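You operate a simulated robot arm through the tools that you are given. There is no shell and no other tool.

You run a simulated robot arm. Do the job below in one go: nothing can be reset, and whatever is moved stays where it is left.

TASK
Play the tone through the right test speaker alone.
Fine: bench amplifier on with its volume at 0, tone box on, MUTE off, input AUX, balance all the way to the right, then volume 2.

Only the result counts: the job must be done as asked and must still hold three seconds after the hand-in. Knocking over, shifting, dropping, spilling or breaking anything else fails it.

THE ROBOT
A 6-joint arm with a two-finger parallel gripper, fixed in place. Base frame: the origin is on the floor under the middle of its stand, x ahead of it, y to its left, z up. Units: m, rad, N and s.
With the tool pointing down near the work surface it reaches from about 0.48 to 0.88 m from the base axis. Its first joint turns from -2.007 to 2.007 rad. Payload 4.2 kg.
The tool frame sits at the grasp point between the pads (the TCP): z along the fingers, y along the line on which they close. The tips reach 0.023 m beyond it. The gripper opens to 0.094 m. The fingers are 0.038 m wide and 0.01 m thick; the gripper's body (0.054 by 0.096 m) begins 0.039 m behind the TCP.
Orientation is that of the tool frame in the base frame, as a unit quaternion [x, y, z, w]. With the fingers straight down and closing along the base's y, the tool's x points along the base's -x, its y along +y and its z along -z.

THE INTERFACE
- The arm moves only by the tool drive_tool. Its argument "rows" is a list of rows, each a list of 7 numbers: the turn, a rotation vector about the base's x, y, z in rad, then the shift along the base's x, y, z in m, then the opening, from 0 (shut) to 1 (fully open). In form: [[rx, ry, rz, tx, ty, tz, jaw], ...]. A call has 1 to 20 rows; each row shifts and turns the commanded pose from where the row before left it. Each row takes 0.2 s and may step no farther than 0.05 m and 0.15 rad from the row before; otherwise, or with a gripper value out of range, the whole call is refused. A pose out of reach is approached as far as the arm can. The call stops where the force on the tool passes 90 N (or 10 N more than at its start, if that is more) or the arm is blocked; 0.2 s more then pass. Each finger travels about 0.108 m/s and halts on what it meets, pressing with about 44 N; the grip force reading is that of the motor and also rises with nothing between the fingers. The clock runs only during rows and for 0.2 s after the last one: add rows that do not move to give the fingers time. It gives the time, the measured TCP pose, the force on the tool (base axes), the opening and the grip force at its end, in the units of the frame above (readings bear some noise), with the torque about the TCP (base axes, N m) and any sound that the robot's microphone picked up.
- Cameras (640 x 400 px; columns grow to the right, rows downward): "scene" is fixed at [0.2202, 0.502, 1.4002]; the picture's right is [-0.72, -0.70, 0.00], its down [-0.36, 0.37, -0.86] and it looks along [0.60, -0.61, -0.52] (base axes); focal length 350 px, centre (320, 200). "wrist" rides on the gripper at [0.086, 0.016, -0.075] in the tool frame; the picture's right is [-0.18, 0.98, 0.00], its down [-0.58, -0.11, -0.81] and it looks along [-0.79, -0.15, 0.59] (tool axes); focal length 243 px, centre (320, 200). There is no depth. A picture from a camera that has moved, and an enlarged one, comes with that camera's place and axes in the base frame and with its lens.
- snapshot(camera): a new picture of that camera. It takes no simulated time.
- slide_trunk(by): slides the trunk up (or, below 0, down) by that many m; the arm rides with it, the base frame stays. It gives what a move gives, with no picture.
- enlarge(camera, box): a new picture of the part [left, top, right, bottom] of that camera's present view, enlarged. It takes no simulated time.
- sign_off(): hands the job in; it is judged then, once.

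Nothing tells you positions but the pictures and the camera data. Unless the task says otherwise, let go and move clear before handing in.

The tools are called after "Request:" as name(argument=value, ...) on one line, values as JSON. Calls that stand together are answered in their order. drive_tool: Moves the arm, as the interface text tells. Its arguments: {"type":"object","properties":{"rows":{"type":"array","items":{"type":"array","items":{"type":"number"}}}},"required":["rows"]} The other tools are called the same way: slide_trunk (by) moves the trunk up or down; snapshot (camera) takes a picture; enlarge (camera, box) takes an enlarged picture of a part of a camera's view; sign_off () hands the job in.

At the start:

```text
t: 0.0
tcp_pos: [0.446, 0.1027, 1.1767]
tcp_rot: [0.001, 1.0, 0.0, 0.0]
wrist_force: [0.6, -0.3, -0.1]
ft_torque: [-0.01, 0.01, -0.01]
finger_gap: 0.094
grasp_force: 0.0
trunk travel left (down, up): [-0.8, 0.19]
```

scene: 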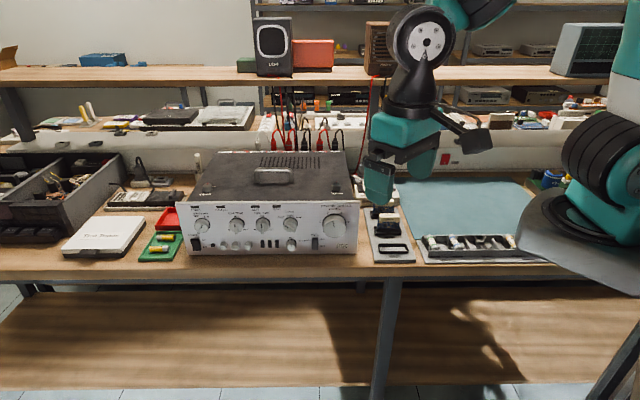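
wrist: 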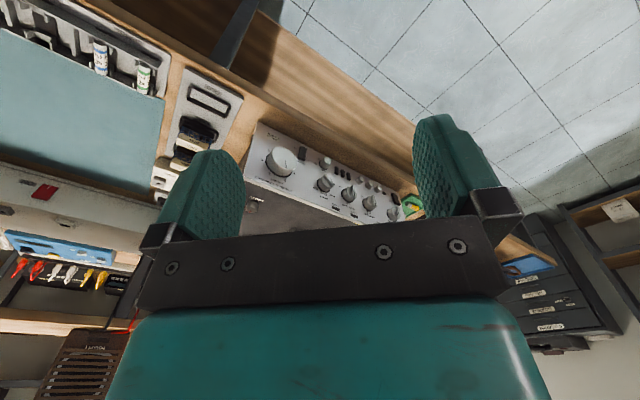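

I see a bench with an amplifier whose front panel faces the camera, and a gray box to its right that may be the tone box. I'll zoom in on the panel and the other devices before moving.

Request:
enlarge(camera="scene", box=[170, 190, 370, 270])

Request:
enlarge(camera="scene", box=[340, 180, 440, 270])

Request:
enlarge(camera="scene", box=[230, 0, 430, 160])

Request:
enlarge(camera="wrist", box=[150, 60, 450, 240])

```text
3.20 times, centred on (270, 230) of scene
camera zoom: at [0.2202, 0.502, 1.4002], right [-0.72, -0.7, 0.0], down [-0.36, 0.37, -0.86], along [0.6, -0.61, -0.52], focal length 1120 px, centre (480, 104)
```

zoom: 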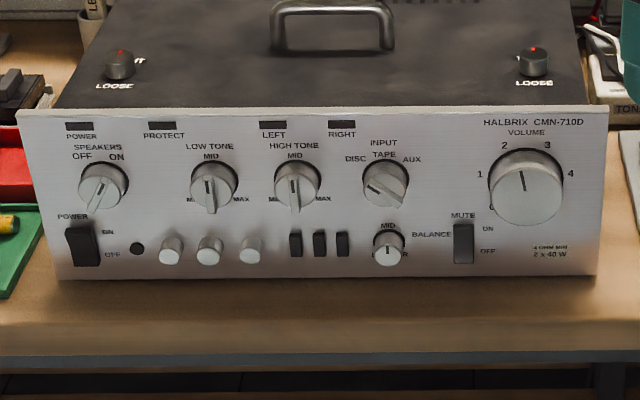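

```text
4.44 times, centred on (390, 225) of scene
camera zoom: at [0.2202, 0.502, 1.4002], right [-0.72, -0.7, 0.0], down [-0.36, 0.37, -0.86], along [0.6, -0.61, -0.52], focal length 1555 px, centre (9, 89)
```

zoom: 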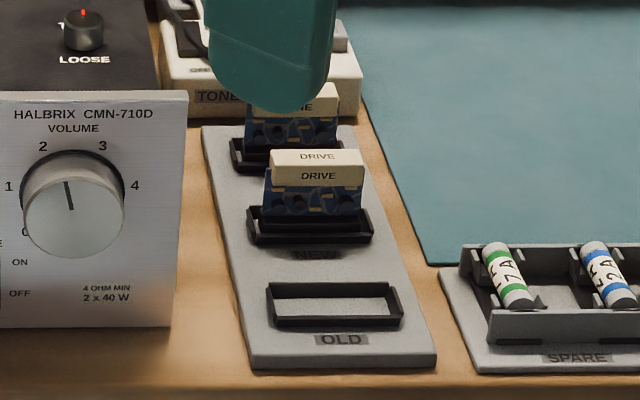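

```text
2.50 times, centred on (330, 80) of scene
camera zoom: at [0.2202, 0.502, 1.4002], right [-0.72, -0.7, 0.0], down [-0.36, 0.37, -0.86], along [0.6, -0.61, -0.52], focal length 875 px, centre (295, 500)
```

zoom: 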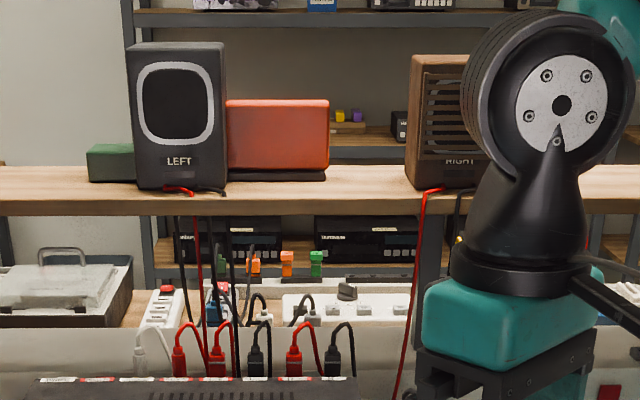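

```text
2.13 times, centred on (300, 150) of wrist
camera zoom: at [0.3593, 0.1191, 1.2518], right [0.18, 0.98, 0.0], down [0.58, -0.11, 0.81], along [0.79, -0.15, -0.59], focal length 518 px, centre (363, 307)
```

zoom: 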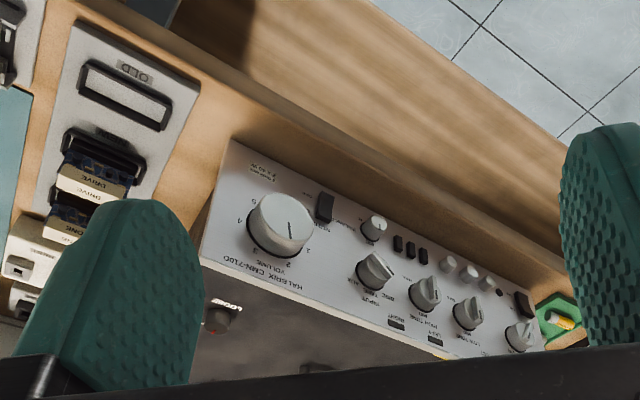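

The amplifier's front panel faces the scene camera at about 45° to the base axes. By triangulation the volume knob is near (0.685, -0.02, 0.90) and the speakers knob near (0.91, 0.21, 0.91). Next I'll look closer at each control.

Request:
enlarge(camera="scene", box=[180, 195, 260, 245])

Request:
enlarge(camera="scene", box=[240, 215, 320, 265])

Request:
enlarge(camera="scene", box=[280, 200, 360, 250])

Request:
enlarge(camera="scene", box=[180, 225, 260, 275])

Request:
enlarge(camera="scene", box=[340, 155, 420, 205])

```text
8.00 times, centred on (220, 220) of scene
camera zoom: at [0.2202, 0.502, 1.4002], right [-0.72, -0.7, 0.0], down [-0.36, 0.37, -0.86], along [0.6, -0.61, -0.52], focal length 2800 px, centre (1120, 40)
```

zoom: 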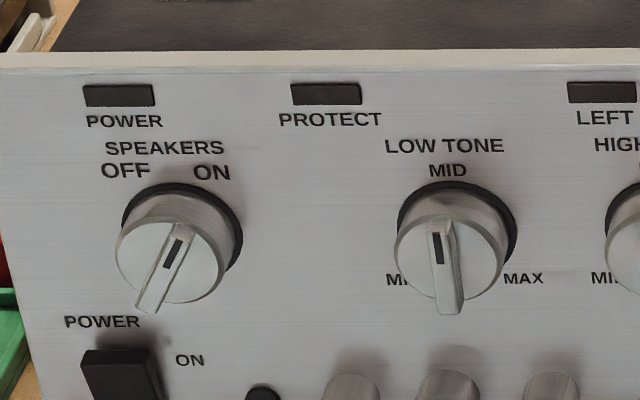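

```text
8.00 times, centred on (280, 240) of scene
camera zoom: at [0.2202, 0.502, 1.4002], right [-0.72, -0.7, 0.0], down [-0.36, 0.37, -0.86], along [0.6, -0.61, -0.52], focal length 2800 px, centre (640, -120)
```

zoom: 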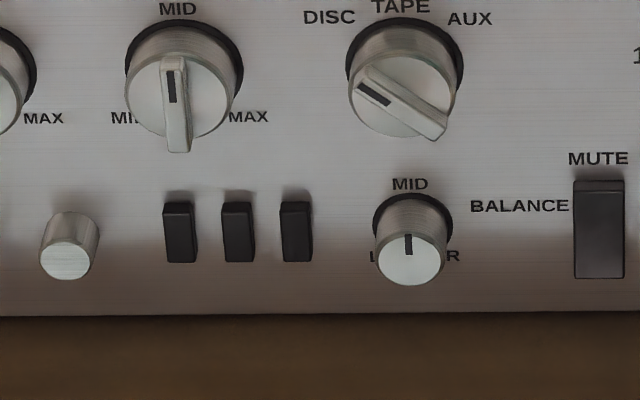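

```text
8.00 times, centred on (320, 225) of scene
camera zoom: at [0.2202, 0.502, 1.4002], right [-0.72, -0.7, 0.0], down [-0.36, 0.37, -0.86], along [0.6, -0.61, -0.52], focal length 2800 px, centre (320, 0)
```

zoom: 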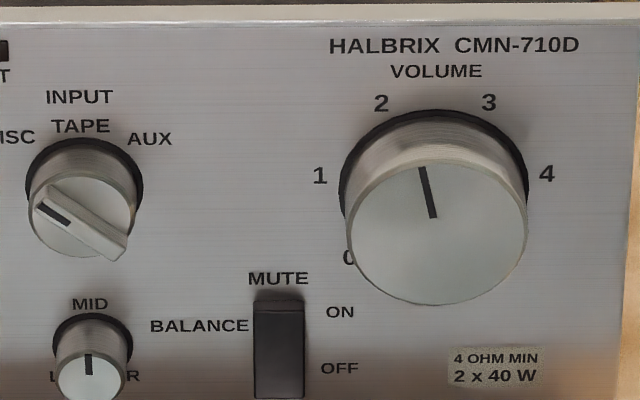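

```text
8.00 times, centred on (220, 250) of scene
camera zoom: at [0.2202, 0.502, 1.4002], right [-0.72, -0.7, 0.0], down [-0.36, 0.37, -0.86], along [0.6, -0.61, -0.52], focal length 2800 px, centre (1120, -200)
```

zoom: 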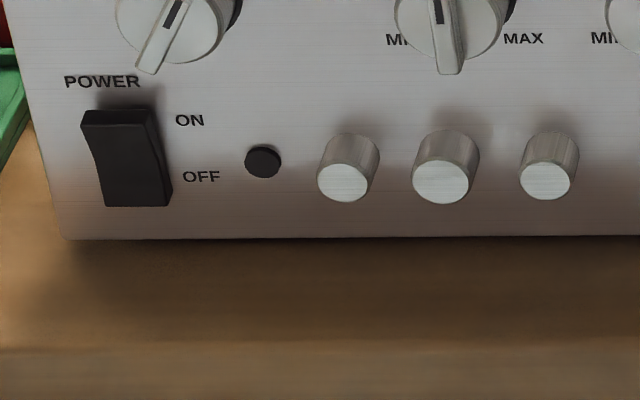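

```text
8.00 times, centred on (380, 180) of scene
camera zoom: at [0.2202, 0.502, 1.4002], right [-0.72, -0.7, 0.0], down [-0.36, 0.37, -0.86], along [0.6, -0.61, -0.52], focal length 2800 px, centre (-160, 360)
```

zoom: 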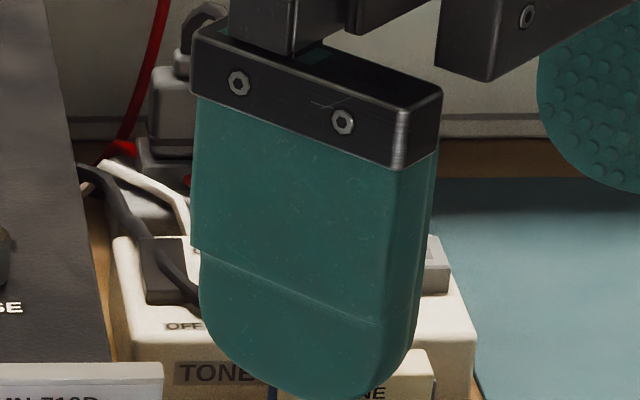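

The speakers knob already points to ON and low/high tone are at mid. Input is on DISC, balance is at MID, and volume is around 2.3. Next I'll turn the hand to face the panel and look at it with the wrist camera from the front, which also uncovers the tone box for the scene camera.

Request:
drive_tool(rows=[[0, 0, -0.129, 0.0323, 0.0195, -0.0295, 1], [0, 0, -0.129, 0.0323, 0.0195, -0.0295, 1], [0, 0, -0.129, 0.0323, 0.0195, -0.0295, 1], [0, 0, -0.129, 0.0323, 0.0195, -0.0295, 1], [0, 0, -0.129, 0.0323, 0.0195, -0.0295, 1], [0, 0, -0.129, 0.0323, 0.0195, -0.0295, 1], [0, 0, 0, 0, 0, 0, 1]])

Request:
snapshot(camera="wrist")

Request:
snapshot(camera="scene")

```text
t: 1.6
tcp_pos: [0.6433, 0.2216, 1.0005]
tcp_rot: [0.379, 0.925, 0.0, 0.0]
wrist_force: [0.4, -1.0, -0.1]
ft_torque: [0.02, 0.0, -0.03]
finger_gap: 0.0939
grasp_force: 0.2
trunk travel left (down, up): [-0.8, 0.19]
```

```text
taken
camera wrist: at [0.5926, 0.2931, 1.0768], right [0.82, 0.57, 0.0], down [0.34, -0.49, 0.81], along [0.46, -0.66, -0.59], focal length 243 px, centre (320, 200)
```

wrist: 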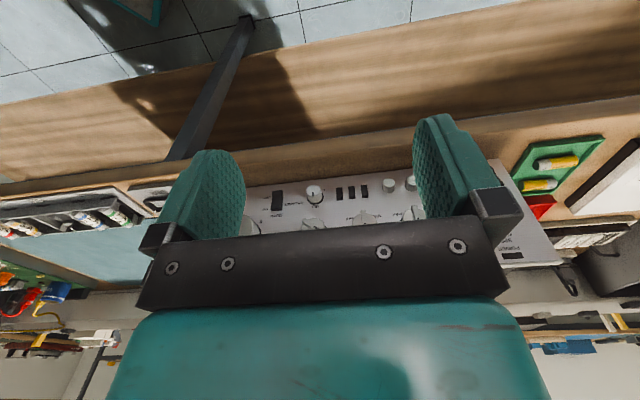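

```text
taken
```

scene: 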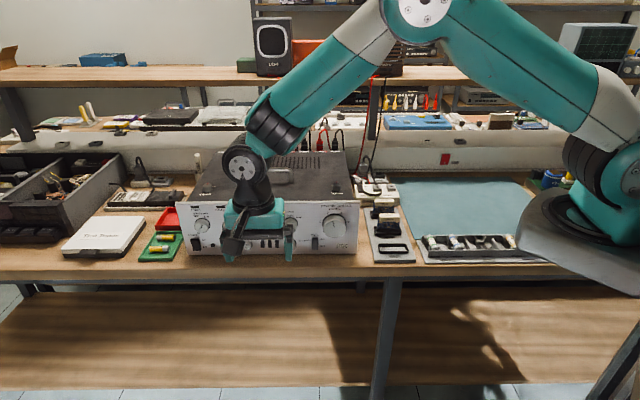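

The arm moved as commanded, and the tone box behind the card slots is now in view. I'll zoom in on it and on the panel.

Request:
enlarge(camera="scene", box=[345, 160, 425, 210])

Request:
enlarge(camera="scene", box=[320, 130, 440, 205])

Request:
enlarge(camera="wrist", box=[230, 160, 430, 250])

```text
8.00 times, centred on (385, 185) of scene
camera zoom: at [0.2202, 0.502, 1.4002], right [-0.72, -0.7, 0.0], down [-0.36, 0.37, -0.86], along [0.6, -0.61, -0.52], focal length 2800 px, centre (-200, 320)
```

zoom: 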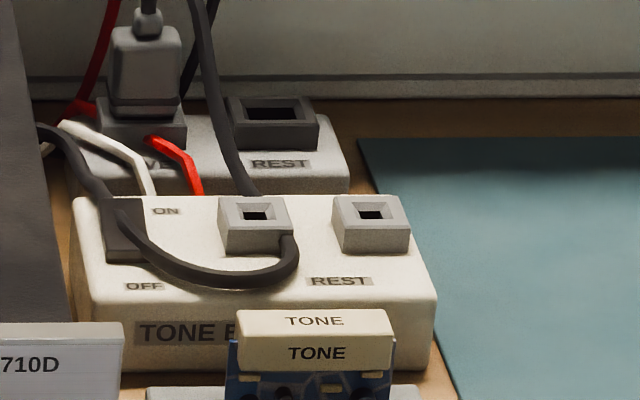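

```text
5.33 times, centred on (380, 168) of scene
camera zoom: at [0.2202, 0.502, 1.4002], right [-0.72, -0.7, 0.0], down [-0.36, 0.37, -0.86], along [0.6, -0.61, -0.52], focal length 1866 px, centre (0, 373)
```

zoom: 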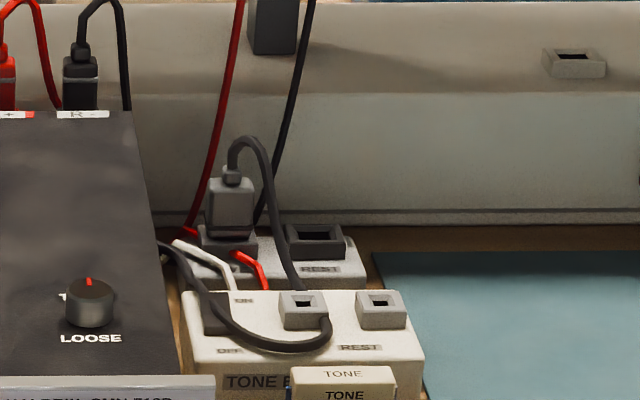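

```text
3.20 times, centred on (330, 205) of wrist
camera zoom: at [0.5926, 0.2931, 1.0768], right [0.82, 0.57, 0.0], down [0.34, -0.49, 0.81], along [0.46, -0.66, -0.59], focal length 776 px, centre (288, 184)
```

zoom: 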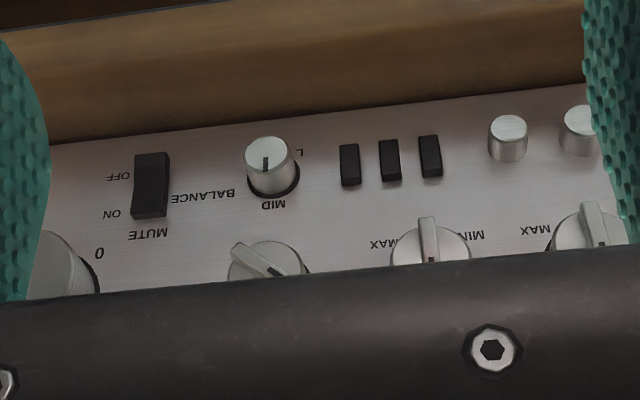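

The tone box has a rocker (ON at the far side, OFF near), with lead docks and cables around it. I'll move the wrist camera to look at it before touching anything.

Request:
drive_tool(rows=[[0, 0, 0, 0, 0, 0.04, 1], [0, 0, 0, -0.005, -0.035, 0.03, 1], [0, 0, 0, -0.01, -0.045, 0.015, 1], [0, 0, 0, -0.01, -0.045, 0.015, 1], [0, 0, 0, -0.01, -0.045, 0.0, 1], [0, 0, 0, -0.008, -0.04, 0.0, 1], [0, 0, 0, 0, 0, 0, 1]])

Request:
snapshot(camera="wrist")

Request:
enlarge(camera="wrist", box=[230, 110, 430, 240])

```text
t: 3.2
tcp_pos: [0.5965, 0.0099, 1.1012]
tcp_rot: [0.377, 0.926, -0.001, -0.001]
wrist_force: [0.5, 0.2, -0.6]
ft_torque: [0.01, 0.01, 0.01]
finger_gap: 0.0938
grasp_force: 0.1
trunk travel left (down, up): [-0.8, 0.19]
```

```text
taken
camera wrist: at [0.5452, 0.0815, 1.1758], right [0.82, 0.57, 0.0], down [0.34, -0.48, 0.81], along [0.46, -0.66, -0.59], focal length 243 px, centre (320, 200)
```

wrist: 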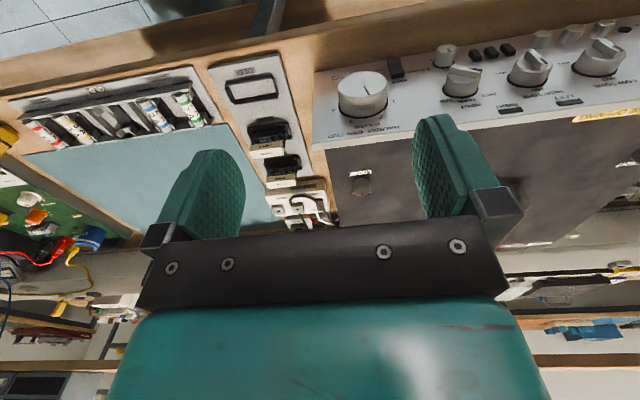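

```text
3.08 times, centred on (330, 175) of wrist
camera zoom: at [0.5452, 0.0815, 1.1758], right [0.82, 0.57, 0.0], down [0.34, -0.48, 0.81], along [0.46, -0.66, -0.59], focal length 746 px, centre (289, 277)
```

zoom: 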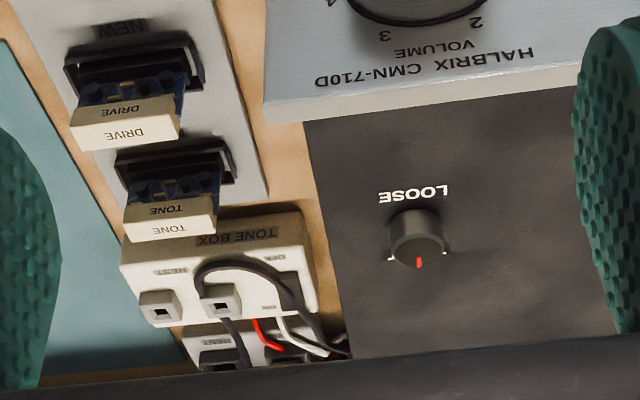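

I need a better view of the tone box, so I'll move the camera further over it, staying well above the amplifier.

Request:
drive_tool(rows=[[0, 0, 0, 0.03, -0.033, 0, 1], [0, 0, 0, 0.03, -0.033, 0, 1], [0, 0, 0, 0.03, -0.033, 0, 1], [0, 0, 0, 0.03, -0.033, 0, 1], [0, 0, 0, 0.02, -0.022, 0, 1], [0, 0, 0, 0, 0, 0, 1]])

Request:
snapshot(camera="wrist")

Request:
enlarge(camera="wrist", box=[240, 90, 420, 235])

```text
t: 4.6
tcp_pos: [0.7372, -0.143, 1.099]
tcp_rot: [0.378, 0.926, 0.0, 0.0]
wrist_force: [0.7, 1.1, -0.2]
ft_torque: [0.03, 0.01, -0.01]
finger_gap: 0.094
grasp_force: 0.1
trunk travel left (down, up): [-0.8, 0.19]
```

```text
taken
camera wrist: at [0.6861, -0.0717, 1.175], right [0.82, 0.57, 0.0], down [0.34, -0.48, 0.81], along [0.46, -0.66, -0.59], focal length 243 px, centre (320, 200)
```

wrist: 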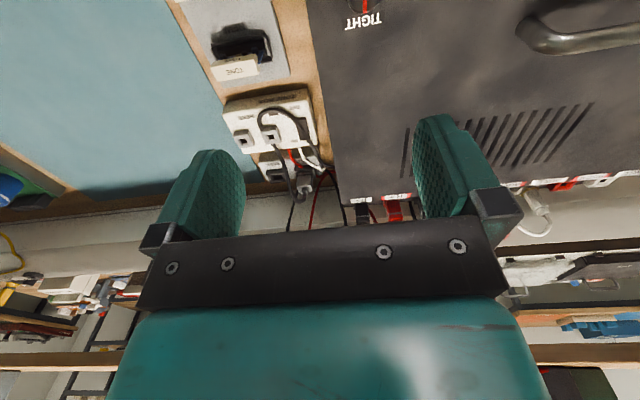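

```text
2.76 times, centred on (330, 162) of wrist
camera zoom: at [0.6861, -0.0717, 1.175], right [0.82, 0.57, 0.0], down [0.34, -0.48, 0.81], along [0.46, -0.66, -0.59], focal length 669 px, centre (292, 303)
```

zoom: 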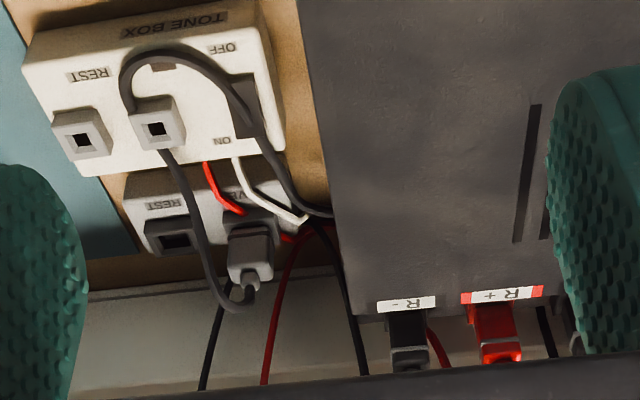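

Request:
enlarge(camera="wrist", box=[220, 90, 330, 160])

Request:
enlarge(camera="wrist", box=[250, 130, 350, 210])

Request:
enlarge(camera="scene", box=[345, 165, 395, 205])

Request:
enlarge(camera="scene", box=[180, 190, 360, 260])

```text
5.71 times, centred on (275, 125) of wrist
camera zoom: at [0.6861, -0.0717, 1.175], right [0.82, 0.57, 0.0], down [0.34, -0.48, 0.81], along [0.46, -0.66, -0.59], focal length 1386 px, centre (577, 629)
```

zoom: 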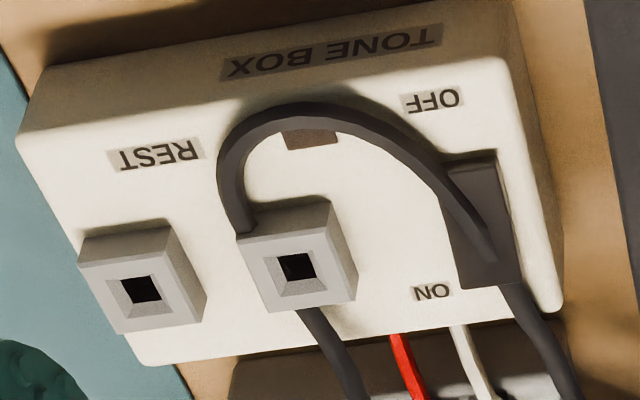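

```text
5.00 times, centred on (300, 170) of wrist
camera zoom: at [0.6861, -0.0717, 1.175], right [0.82, 0.57, 0.0], down [0.34, -0.48, 0.81], along [0.46, -0.66, -0.59], focal length 1213 px, centre (420, 350)
```

zoom: 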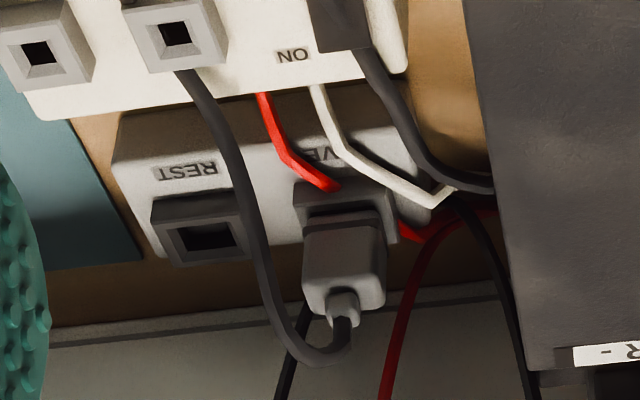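

```text
10.00 times, centred on (370, 185) of scene
camera zoom: at [0.2202, 0.502, 1.4002], right [-0.72, -0.7, 0.0], down [-0.36, 0.37, -0.86], along [0.6, -0.61, -0.52], focal length 3500 px, centre (-180, 350)
```

zoom: 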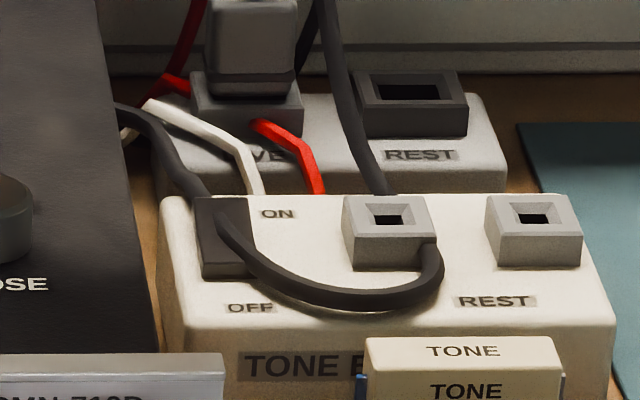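

```text
3.56 times, centred on (270, 225) of scene
camera zoom: at [0.2202, 0.502, 1.4002], right [-0.72, -0.7, 0.0], down [-0.36, 0.37, -0.86], along [0.6, -0.61, -0.52], focal length 1244 px, centre (498, 111)
```

zoom: 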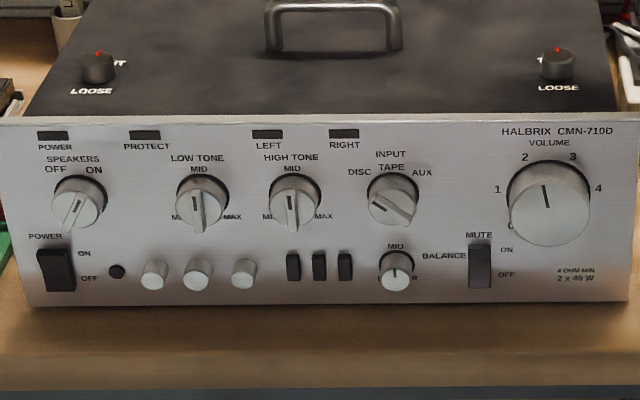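

The cords look decorative and pass through the tone box rocker, which currently appears OFF, as does the amp power. Next I'll bring the hand back in front of the amp and turn it half a turn so the wrist camera ends up above the gripper when I tip it horizontal.

Request:
drive_tool(rows=[[0, 0, 0.1496, -0.0267, 0.0376, 0, 1], [0, 0, 0.1496, -0.0267, 0.0376, 0, 1], [0, 0, 0.1496, -0.0267, 0.0376, 0, 1], [0, 0, 0.1496, -0.0267, 0.0376, 0, 1], [0, 0, 0.1496, -0.0267, 0.0376, 0, 1], [0, 0, 0.1496, -0.0267, 0.0376, 0, 1], [0, 0, 0.1496, -0.0267, 0.0376, 0, 1], [0, 0, 0.1496, 0, 0, 0, 1], [0, 0, 0.1496, 0, 0, 0, 1], [0, 0, 0.1496, 0, 0, 0, 1], [0, 0, 0.1496, 0, 0, 0, 1], [0, 0, 0.1496, 0, 0, 0, 1], [0, 0, 0.1496, 0, 0, 0, 1], [0, 0, 0, 0, 0, 0, 1]])

Request:
snapshot(camera="scene")

```text
t: 7.6
tcp_pos: [0.55, 0.1185, 1.0988]
tcp_rot: [-0.554, 0.833, 0.0, -0.001]
wrist_force: [-0.2, -0.3, -1.3]
ft_torque: [0.01, 0.04, -0.02]
finger_gap: 0.0941
grasp_force: 0.1
trunk travel left (down, up): [-0.8, 0.19]
```

```text
taken
```

scene: 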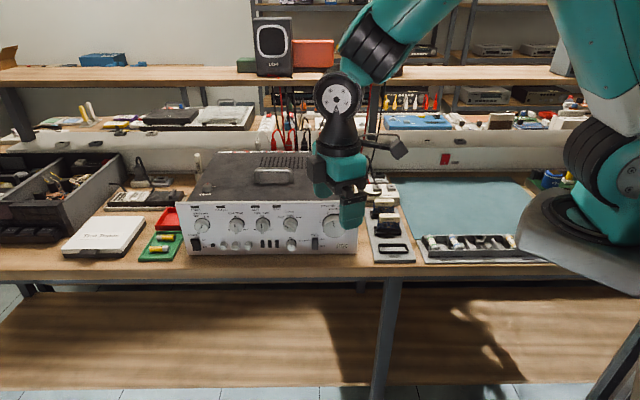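

Request:
drive_tool(rows=[[0, 0, 0.1495, 0, 0, 0, 1], [0, 0, 0.1495, 0, 0, 0, 1], [0, 0, 0.1495, 0, 0, 0, 1], [0, 0, 0.1495, 0, 0, 0, 1], [0, 0, 0.1495, 0, 0, 0, 1], [0, 0, 0.1495, 0, 0, 0, 1], [0, 0, 0.1495, 0, 0, 0, 1], [0, 0, 0.1495, 0, 0, 0, 1], [0, 0, 0, 0, 0, 0, 1]])

```text
t: 9.6
tcp_pos: [0.5497, 0.1189, 1.0987]
tcp_rot: [0.926, -0.377, -0.001, -0.001]
wrist_force: [-0.2, -0.5, 0.3]
ft_torque: [-0.03, -0.01, 0.02]
finger_gap: 0.094
grasp_force: 0.2
trunk travel left (down, up): [-0.8, 0.19]
```

Request:
drive_tool(rows=[[-0.1045, -0.107, 0, 0, 0, 0, 1], [-0.1045, -0.107, 0, 0, 0, 0, 1], [-0.1045, -0.107, 0, 0, 0, 0, 1], [-0.1045, -0.107, 0, 0, 0, 0, 1], [-0.1045, -0.107, 0, 0, 0, 0, 1], [-0.1045, -0.107, 0, 0, 0, 0, 1], [-0.1045, -0.107, 0, 0, 0, 0, 1], [-0.1045, -0.107, 0, 0, 0, 0, 1], [0, 0, 0, 0, 0, 0, 1]])

Request:
snapshot(camera="scene")

Request:
snapshot(camera="wrist")

```text
t: 11.6
tcp_pos: [0.5511, 0.1191, 1.0991]
tcp_rot: [0.765, -0.312, 0.522, 0.212]
wrist_force: [0.1, -0.8, -0.3]
ft_torque: [0.02, -0.01, -0.03]
finger_gap: 0.0939
grasp_force: 0.1
trunk travel left (down, up): [-0.8, 0.19]
```

```text
taken
```

scene: 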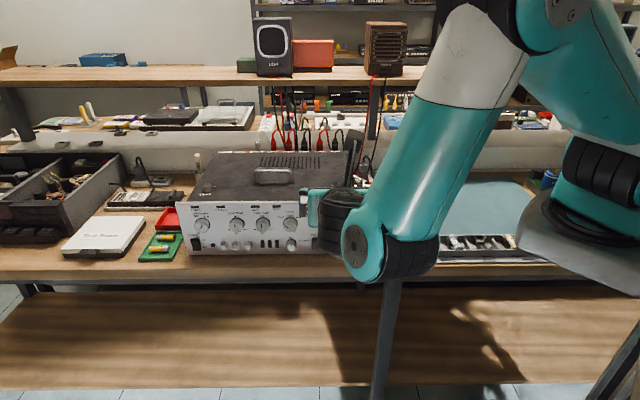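

```text
taken
camera wrist: at [0.5113, 0.1342, 1.2081], right [-0.73, -0.66, -0.17], down [-0.61, 0.75, -0.25], along [0.29, -0.08, -0.95], focal length 243 px, centre (320, 200)
```

wrist: 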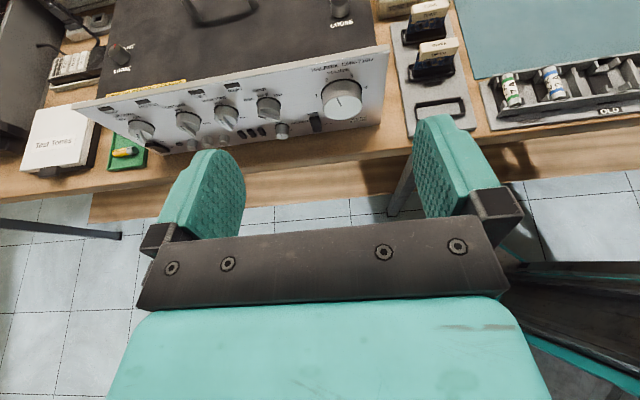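

The hand is now pointing at the panel, about 21° below horizontal, with the camera above it. I'll zoom in on this view to measure the controls more accurately.

Request:
enlarge(camera="wrist", box=[60, 40, 240, 160])

Request:
enlarge(camera="wrist", box=[220, 40, 400, 160])

Request:
enlarge(camera="scene", box=[180, 190, 320, 265])

```text
3.33 times, centred on (150, 100) of wrist
camera zoom: at [0.5113, 0.1342, 1.2081], right [-0.73, -0.66, -0.17], down [-0.61, 0.75, -0.25], along [0.29, -0.08, -0.95], focal length 809 px, centre (887, 533)
```

zoom: 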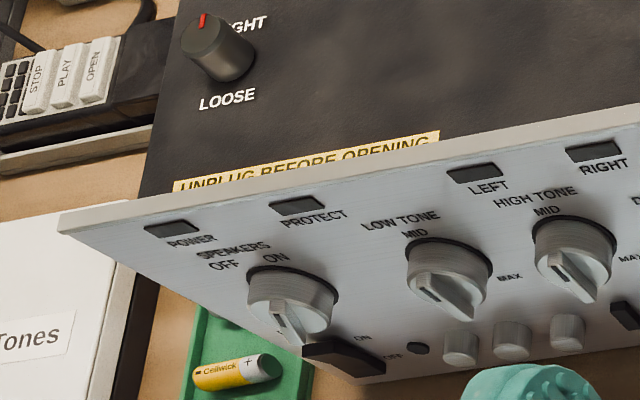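

```text
3.33 times, centred on (310, 100) of wrist
camera zoom: at [0.5113, 0.1342, 1.2081], right [-0.73, -0.66, -0.17], down [-0.61, 0.75, -0.25], along [0.29, -0.08, -0.95], focal length 809 px, centre (353, 533)
```

zoom: 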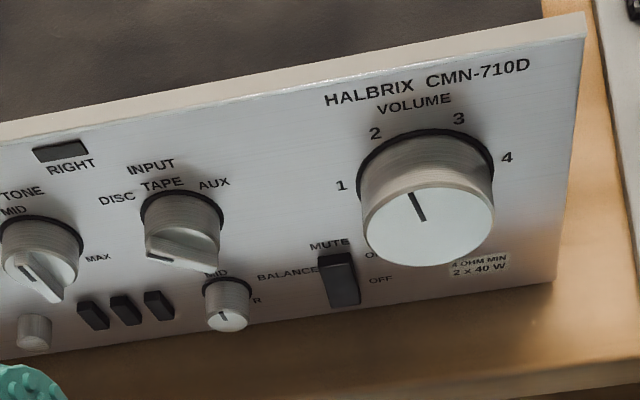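

```text
4.57 times, centred on (250, 228) of scene
camera zoom: at [0.2202, 0.502, 1.4002], right [-0.72, -0.7, 0.0], down [-0.36, 0.37, -0.86], along [0.6, -0.61, -0.52], focal length 1600 px, centre (640, 74)
```

zoom: 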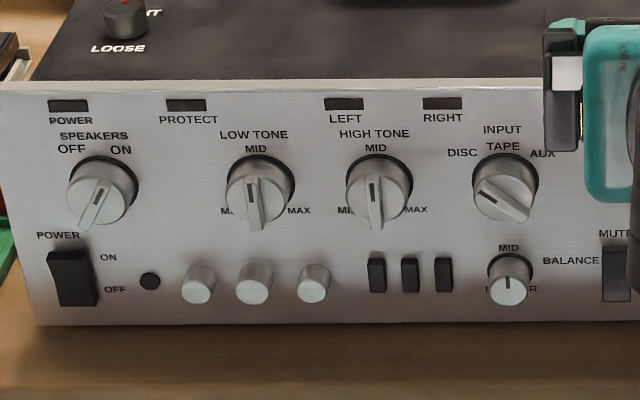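

The triangulation is consistent: panel normal ≈ (-0.723, 0.691, 0), volume knob at (0.685, -0.026, 0.908), input at (0.759, 0.051, 0.912) and balance at (0.759, 0.051, 0.851). Mute is at (0.718, 0.009, 0.848) and power at (0.923, 0.223, 0.853). Next I'll level the tool and come to a standoff in front of the volume knob.

Request:
drive_tool(rows=[[-0.0869, -0.0895, 0.0035, 0, 0, -0.01, 1], [-0.0869, -0.0895, 0.0035, 0, 0, -0.03, 1], [-0.0869, -0.0895, 0.0035, 0.005, -0.008, -0.04, 1], [0, 0, 0, 0.005, -0.008, -0.04, 1], [0, 0, 0, 0.005, -0.008, -0.04, 1], [0, 0, 0, 0.01, -0.017, -0.03, 1], [0, 0, 0, 0, 0, 0, 1]])

Request:
snapshot(camera="scene")

Request:
snapshot(camera="wrist")

```text
t: 13.2
tcp_pos: [0.546, 0.0482, 0.9032]
tcp_rot: [0.659, -0.264, 0.654, 0.262]
wrist_force: [0.6, 0.9, -0.3]
ft_torque: [-0.01, 0.01, 0.04]
finger_gap: 0.094
grasp_force: 0.1
out of reach, approached as far as the arm can: row 3
trunk travel left (down, up): [-0.8, 0.19]
```

```text
taken
```

scene: 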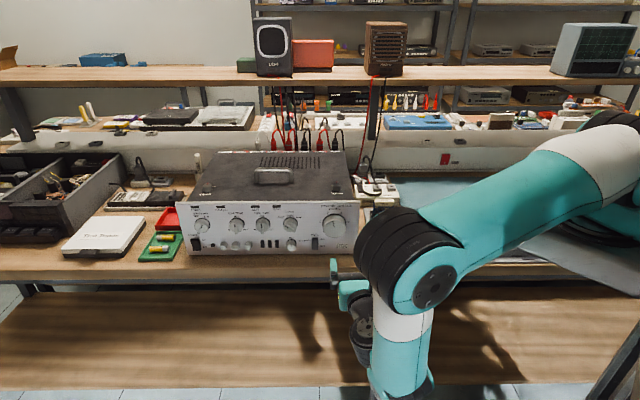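

```text
taken
camera wrist: at [0.4806, 0.0874, 0.9913], right [-0.68, -0.71, -0.18], down [-0.51, 0.64, -0.58], along [0.53, -0.3, -0.8], focal length 243 px, centre (320, 200)
```

wrist: 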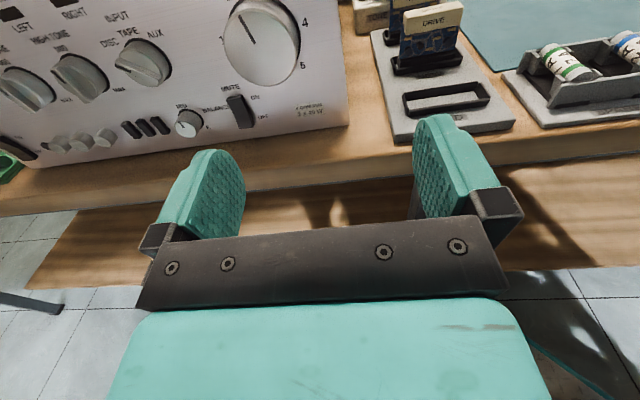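

The leveling row went out of reach and the arm changed configuration: the wrist now comes from below, close to a wrist singularity. I'll raise and tip the tool back down to a better-conditioned tilt and check the arm shape.

Request:
drive_tool(rows=[[0, 0, 0, -0.01, 0.01, 0.04, 1], [0.087, 0.0895, 0, 0, 0.01, 0.04, 1], [0.087, 0.0895, 0, 0, 0.01, 0.04, 1], [0.087, 0.0895, 0, 0.005, 0.01, 0.04, 1], [0.087, 0.0895, 0, 0.005, 0.01, 0.04, 1], [0, 0, 0, 0, 0, 0, 1]])

Request:
snapshot(camera="scene")

```text
t: 14.6
tcp_pos: [0.5482, 0.1007, 1.1003]
tcp_rot: [0.797, -0.322, 0.474, 0.19]
wrist_force: [-0.5, 0.8, -0.5]
ft_torque: [0.02, 0.0, -0.01]
finger_gap: 0.0939
grasp_force: 0.0
trunk travel left (down, up): [-0.8, 0.19]
```

```text
taken
```

scene: 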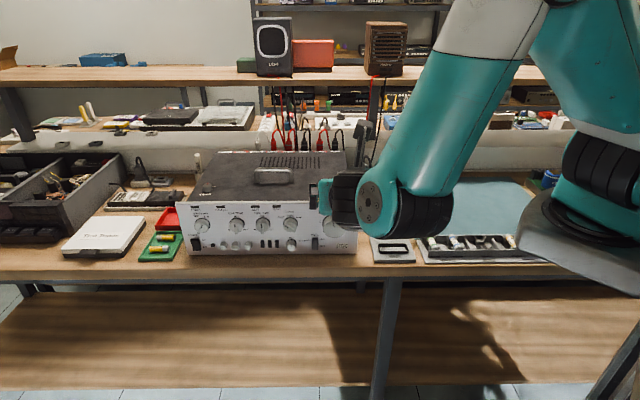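

That restored the elbow-up arm shape. Keeping about 20° of tilt avoids the singularity, so I'll turn knobs by swinging the tilted tool around the knob axis in regrasped strokes. Next I'll rotate 60° clockwise about the panel axis and lower to a standoff before the volume knob.

Request:
drive_tool(rows=[[-0.1, -0.1045, 0, 0, 0, 0, 1], [0.0947, -0.0905, 0, 0, 0, 0, 1], [0.0947, -0.0905, 0, 0, 0, 0, 1], [0.0947, -0.0905, 0, 0, 0, 0, 1], [0.0947, -0.0905, 0, 0, 0, 0, 1], [0.0947, -0.0905, 0, 0, 0, 0, 1], [0.0947, -0.0905, 0, 0, 0, 0, 1], [0.0947, -0.0905, 0, 0, 0, 0, 1], [0.0947, -0.0905, 0, 0, 0, 0, 1], [0, 0, 0, 0, 0, 0, 1]])

Request:
snapshot(camera="scene")

Request:
snapshot(camera="wrist")

```text
t: 16.8
tcp_pos: [0.548, 0.0974, 1.1027]
tcp_rot: [0.551, -0.532, 0.612, -0.198]
wrist_force: [-0.9, -0.6, 0.1]
ft_torque: [0.04, -0.02, 0.0]
finger_gap: 0.0939
grasp_force: 0.0
trunk travel left (down, up): [-0.8, 0.19]
```

```text
taken
```

scene: 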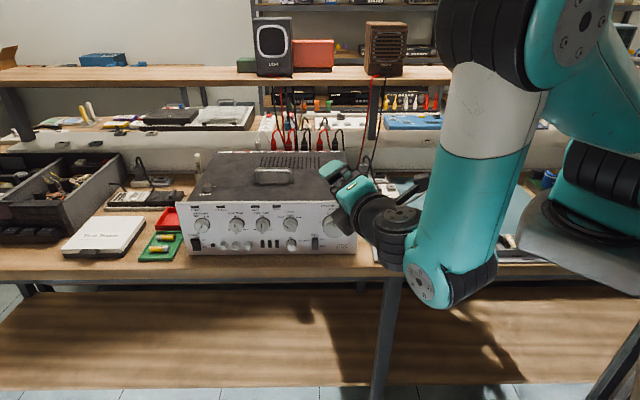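

```text
taken
camera wrist: at [0.4485, 0.0529, 1.1417], right [-0.28, -0.2, -0.94], down [-0.49, 0.87, -0.04], along [0.82, 0.46, -0.34], focal length 243 px, centre (320, 200)
```

wrist: 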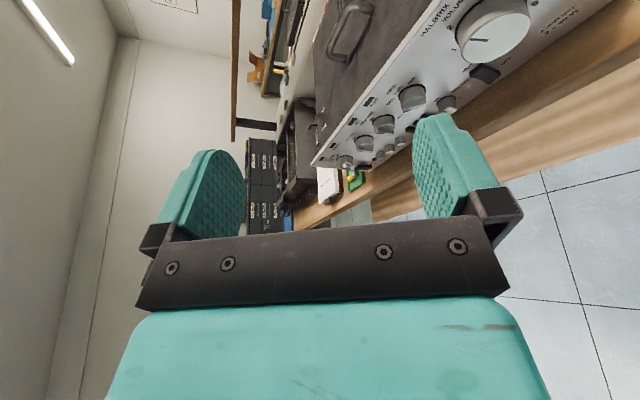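

Request:
drive_tool(rows=[[0, 0, 0, 0.01, -0.008, -0.039, 1], [0, 0, 0, 0.01, -0.008, -0.039, 1], [0, 0, 0, 0.01, -0.008, -0.039, 1], [0, 0, 0, 0.01, -0.008, -0.039, 1], [0, 0, 0, 0.01, -0.008, -0.038, 1], [0, 0, 0, 0, 0, 0, 1]])

Request:
snapshot(camera="scene")

Request:
snapshot(camera="wrist")

```text
t: 18.2
tcp_pos: [0.5966, 0.0571, 0.907]
tcp_rot: [0.551, -0.531, 0.612, -0.198]
wrist_force: [-0.8, 0.8, -0.1]
ft_torque: [-0.02, -0.03, 0.01]
finger_gap: 0.0937
grasp_force: 0.1
trunk travel left (down, up): [-0.8, 0.19]
```

```text
taken
```

scene: 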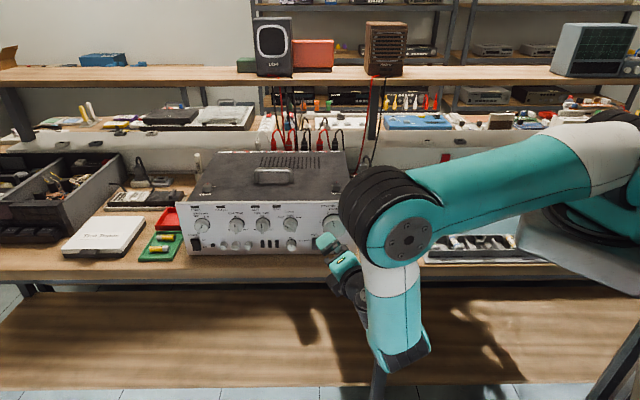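

```text
taken
camera wrist: at [0.4973, 0.0124, 0.947], right [-0.28, -0.2, -0.94], down [-0.5, 0.87, -0.04], along [0.82, 0.46, -0.34], focal length 243 px, centre (320, 200)
```

wrist: 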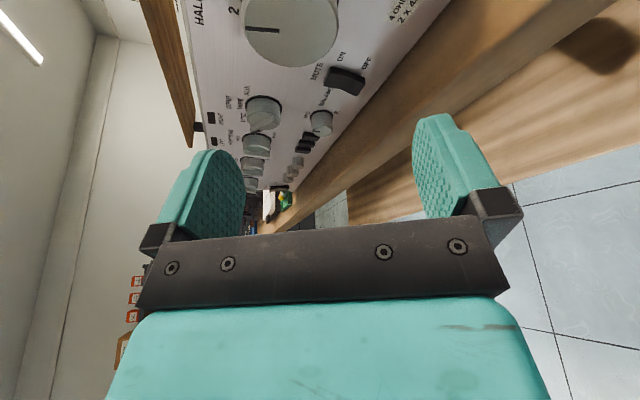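

The hand is at standoff. The knob appears slightly off my prediction in the wrist view, so I'll zoom in and check its height before closing in.

Request:
enlarge(camera="wrist", box=[180, 0, 420, 150])

Request:
enlarge(camera="scene", box=[280, 190, 380, 260])

```text
2.67 times, centred on (300, 75) of wrist
camera zoom: at [0.4973, 0.0124, 0.947], right [-0.28, -0.2, -0.94], down [-0.5, 0.87, -0.04], along [0.82, 0.46, -0.34], focal length 647 px, centre (373, 533)
```

zoom: 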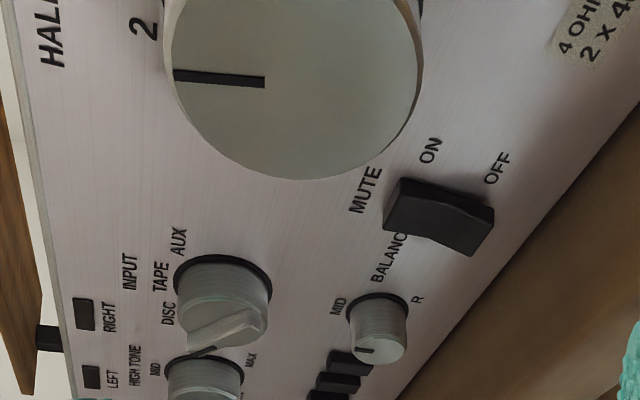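

```text
5.71 times, centred on (330, 225) of scene
camera zoom: at [0.2202, 0.502, 1.4002], right [-0.72, -0.7, 0.0], down [-0.36, 0.37, -0.86], along [0.6, -0.61, -0.52], focal length 2000 px, centre (263, 57)
```

zoom: 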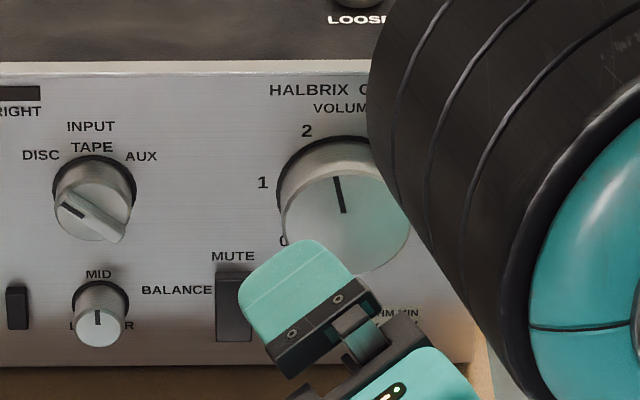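

The two cameras disagree by about 1 cm in height, so I'll check the scene camera against the gripper, whose pose I know.

Request:
enlarge(camera="scene", box=[310, 220, 370, 265])

Request:
enlarge(camera="wrist", box=[300, 50, 400, 120])

```text
8.89 times, centred on (340, 242) of scene
camera zoom: at [0.2202, 0.502, 1.4002], right [-0.72, -0.7, 0.0], down [-0.36, 0.37, -0.86], along [0.6, -0.61, -0.52], focal length 3111 px, centre (142, -178)
```

zoom: 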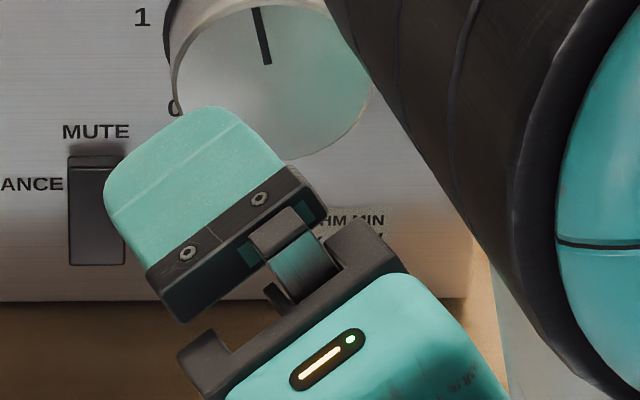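

```text
5.71 times, centred on (350, 85) of wrist
camera zoom: at [0.4973, 0.0124, 0.947], right [-0.28, -0.2, -0.94], down [-0.5, 0.87, -0.04], along [0.82, 0.46, -0.34], focal length 1386 px, centre (149, 857)
```

zoom: 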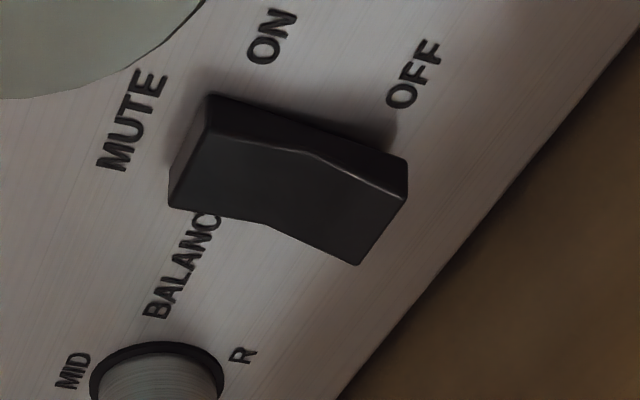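

The comparison shows the scene camera reads objects about 1 cm lower than the robot frame, so I'll trust the wrist views. They put the volume knob face at ≈ (0.663, -0.009, 0.920). They also show that MUTE's OFF end sticks out, so mute is currently ON. Next I'll move in to just short of the knob.

Request:
drive_tool(rows=[[0, 0, 0, 0.0157, -0.0157, 0.0045, 1], [0, 0, 0, 0.0157, -0.0157, 0.0045, 1], [0, 0, 0, 0.0157, -0.0157, 0.004, 1], [0, 0, 0, 0, 0, 0, 1]])

Request:
snapshot(camera="scene")

Request:
snapshot(camera="wrist")

Request:
enlarge(camera="scene", box=[290, 190, 390, 260])

```text
t: 19.2
tcp_pos: [0.6458, 0.0172, 0.9219]
tcp_rot: [0.553, -0.534, 0.609, -0.196]
wrist_force: [-0.9, 0.3, -0.9]
ft_torque: [0.0, 0.0, -0.01]
finger_gap: 0.0942
grasp_force: 0.1
out of reach, approached as far as the arm can: row 3
trunk travel left (down, up): [-0.8, 0.19]
```

```text
taken
```

scene: 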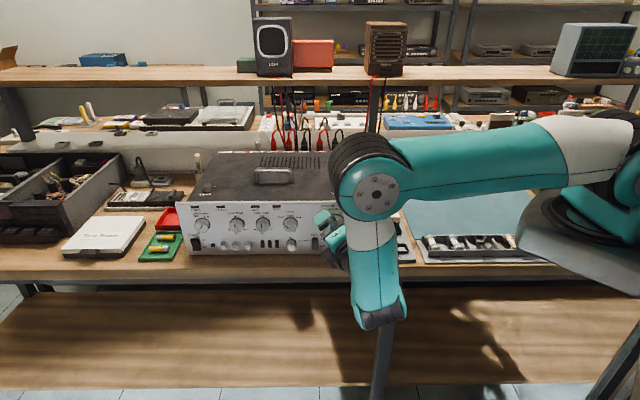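

```text
taken
camera wrist: at [0.5465, -0.0283, 0.9619], right [-0.29, -0.19, -0.94], down [-0.49, 0.87, -0.03], along [0.82, 0.45, -0.35], focal length 243 px, centre (320, 200)
```

wrist: 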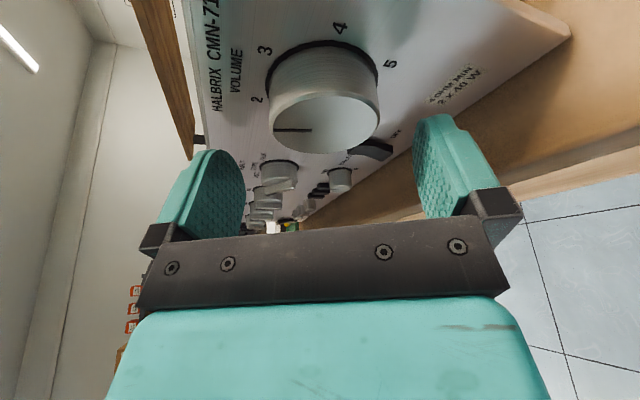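

```text
5.71 times, centred on (340, 225) of scene
camera zoom: at [0.2202, 0.502, 1.4002], right [-0.72, -0.7, 0.0], down [-0.36, 0.37, -0.86], along [0.6, -0.61, -0.52], focal length 2000 px, centre (206, 57)
```

zoom: 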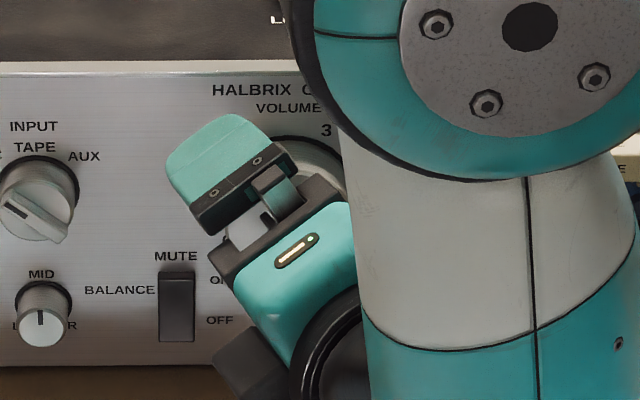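

The hand reached just short of the knob, but the wrist is folded near a joint limit because the shoulder sits high. I'll back off, raise the hand, and lower the trunk so the arm has a roomier posture at panel height.

Request:
drive_tool(rows=[[0, 0, 0, -0.016, 0.0133, 0, 1], [0, 0, 0, -0.016, 0.0133, 0, 1], [0, 0, 0, -0.016, 0.0133, 0, 1], [0, 0, 0, -0.01, 0.008, 0.037, 1], [0, 0, 0, -0.01, 0.008, 0.037, 1], [0, 0, 0, -0.01, 0.008, 0.037, 1], [0, 0, 0, -0.01, 0.008, 0.037, 1], [0, 0, 0, -0.01, 0.008, 0.037, 1], [0, 0, 0, 0, 0, 0.048, 1], [0, 0, 0, 0, 0, 0.048, 1], [0, 0, 0, 0, 0, 0.048, 1], [0, 0, 0, 0, 0, 0.048, 1], [0, 0, 0, 0, 0, 0.048, 1], [0, 0, 0, 0, 0, 0.048, 1], [0, 0, 0, 0, 0, 0, 1]])

Request:
snapshot(camera="scene")

```text
t: 22.4
tcp_pos: [0.5888, 0.073, 1.3785]
tcp_rot: [0.553, -0.531, 0.61, -0.199]
wrist_force: [-0.6, -0.5, 0.0]
ft_torque: [0.01, 0.04, -0.02]
finger_gap: 0.0938
grasp_force: 0.0
out of reach, approached as far as the arm can: row 12, 13, 14
trunk travel left (down, up): [-0.8, 0.19]
```

```text
taken
```

scene: 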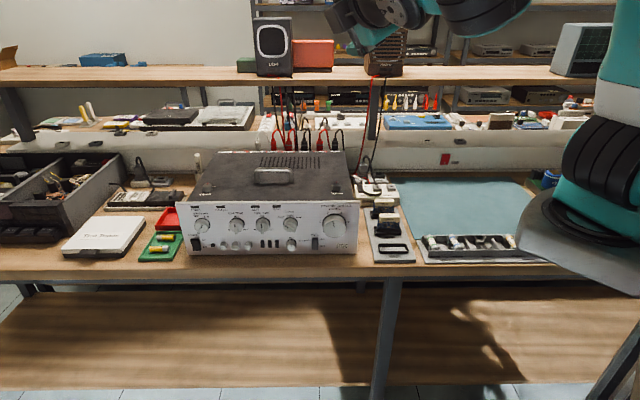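

The hand hit an upper reach limit, so about 0.2 m of trunk lowering should suit. I'll come down to z ≈ 1.15 at the standoff, then lower the trunk by 0.22.

Request:
drive_tool(rows=[[0, 0, 0, -0.003, 0.001, -0.046, 1], [0, 0, 0, -0.003, 0.001, -0.046, 1], [0, 0, 0, -0.003, 0.001, -0.046, 1], [0, 0, 0, -0.003, 0.001, -0.046, 1], [0, 0, 0, -0.003, 0.001, -0.046, 1], [0, 0, 0, 0, 0, 0, 1]])

```text
t: 23.8
tcp_pos: [0.5732, 0.0767, 1.1454]
tcp_rot: [0.551, -0.531, 0.612, -0.199]
wrist_force: [0.1, -0.7, 0.0]
ft_torque: [0.01, 0.01, 0.02]
finger_gap: 0.0938
grasp_force: 0.0
trunk travel left (down, up): [-0.8, 0.19]
```

Request:
slide_trunk(by=-0.1)

Request:
snapshot(camera="scene")

```text
t: 25.1
tcp_pos: [0.5735, 0.0779, 1.047]
tcp_rot: [0.552, -0.531, 0.612, -0.198]
wrist_force: [-0.3, 0.1, -1.0]
ft_torque: [0.0, 0.0, 0.02]
finger_gap: 0.0941
grasp_force: 0.1
trunk travel left (down, up): [-0.7, 0.29]
```

```text
taken
```

scene: 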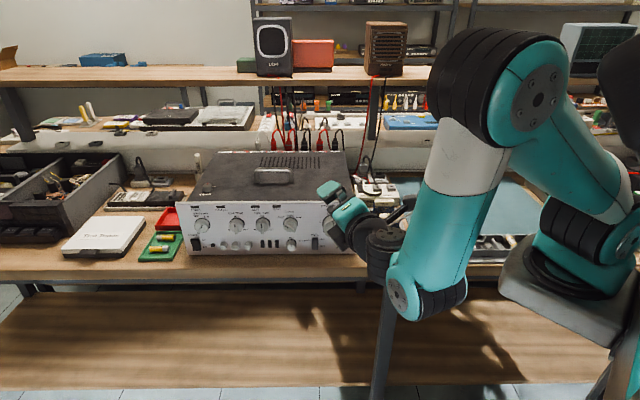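

Request:
slide_trunk(by=-0.12)

Request:
snapshot(camera="scene")

Request:
snapshot(camera="wrist")

```text
t: 26.6
tcp_pos: [0.5728, 0.0765, 0.9267]
tcp_rot: [0.551, -0.531, 0.612, -0.198]
wrist_force: [-0.5, 1.1, -0.1]
ft_torque: [0.0, -0.02, -0.02]
finger_gap: 0.0939
grasp_force: 0.1
trunk travel left (down, up): [-0.58, 0.41]
```

```text
taken
```

scene: 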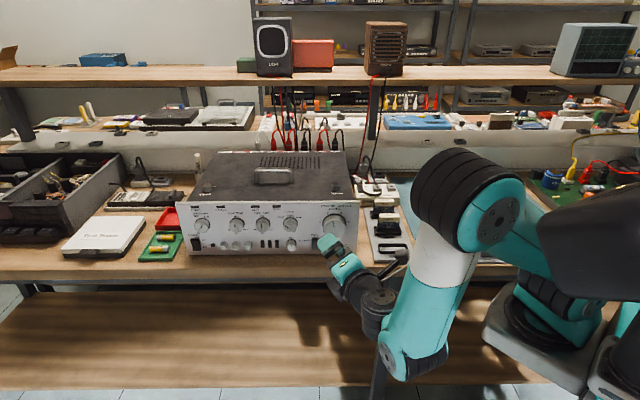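

```text
taken
camera wrist: at [0.4738, 0.0321, 0.9658], right [-0.28, -0.2, -0.94], down [-0.49, 0.87, -0.04], along [0.82, 0.45, -0.34], focal length 243 px, centre (320, 200)
```

wrist: 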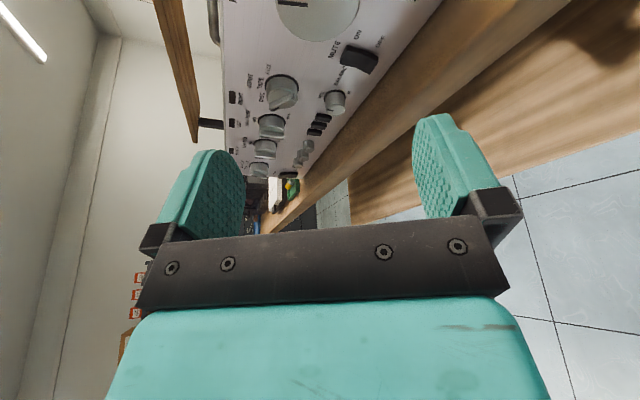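

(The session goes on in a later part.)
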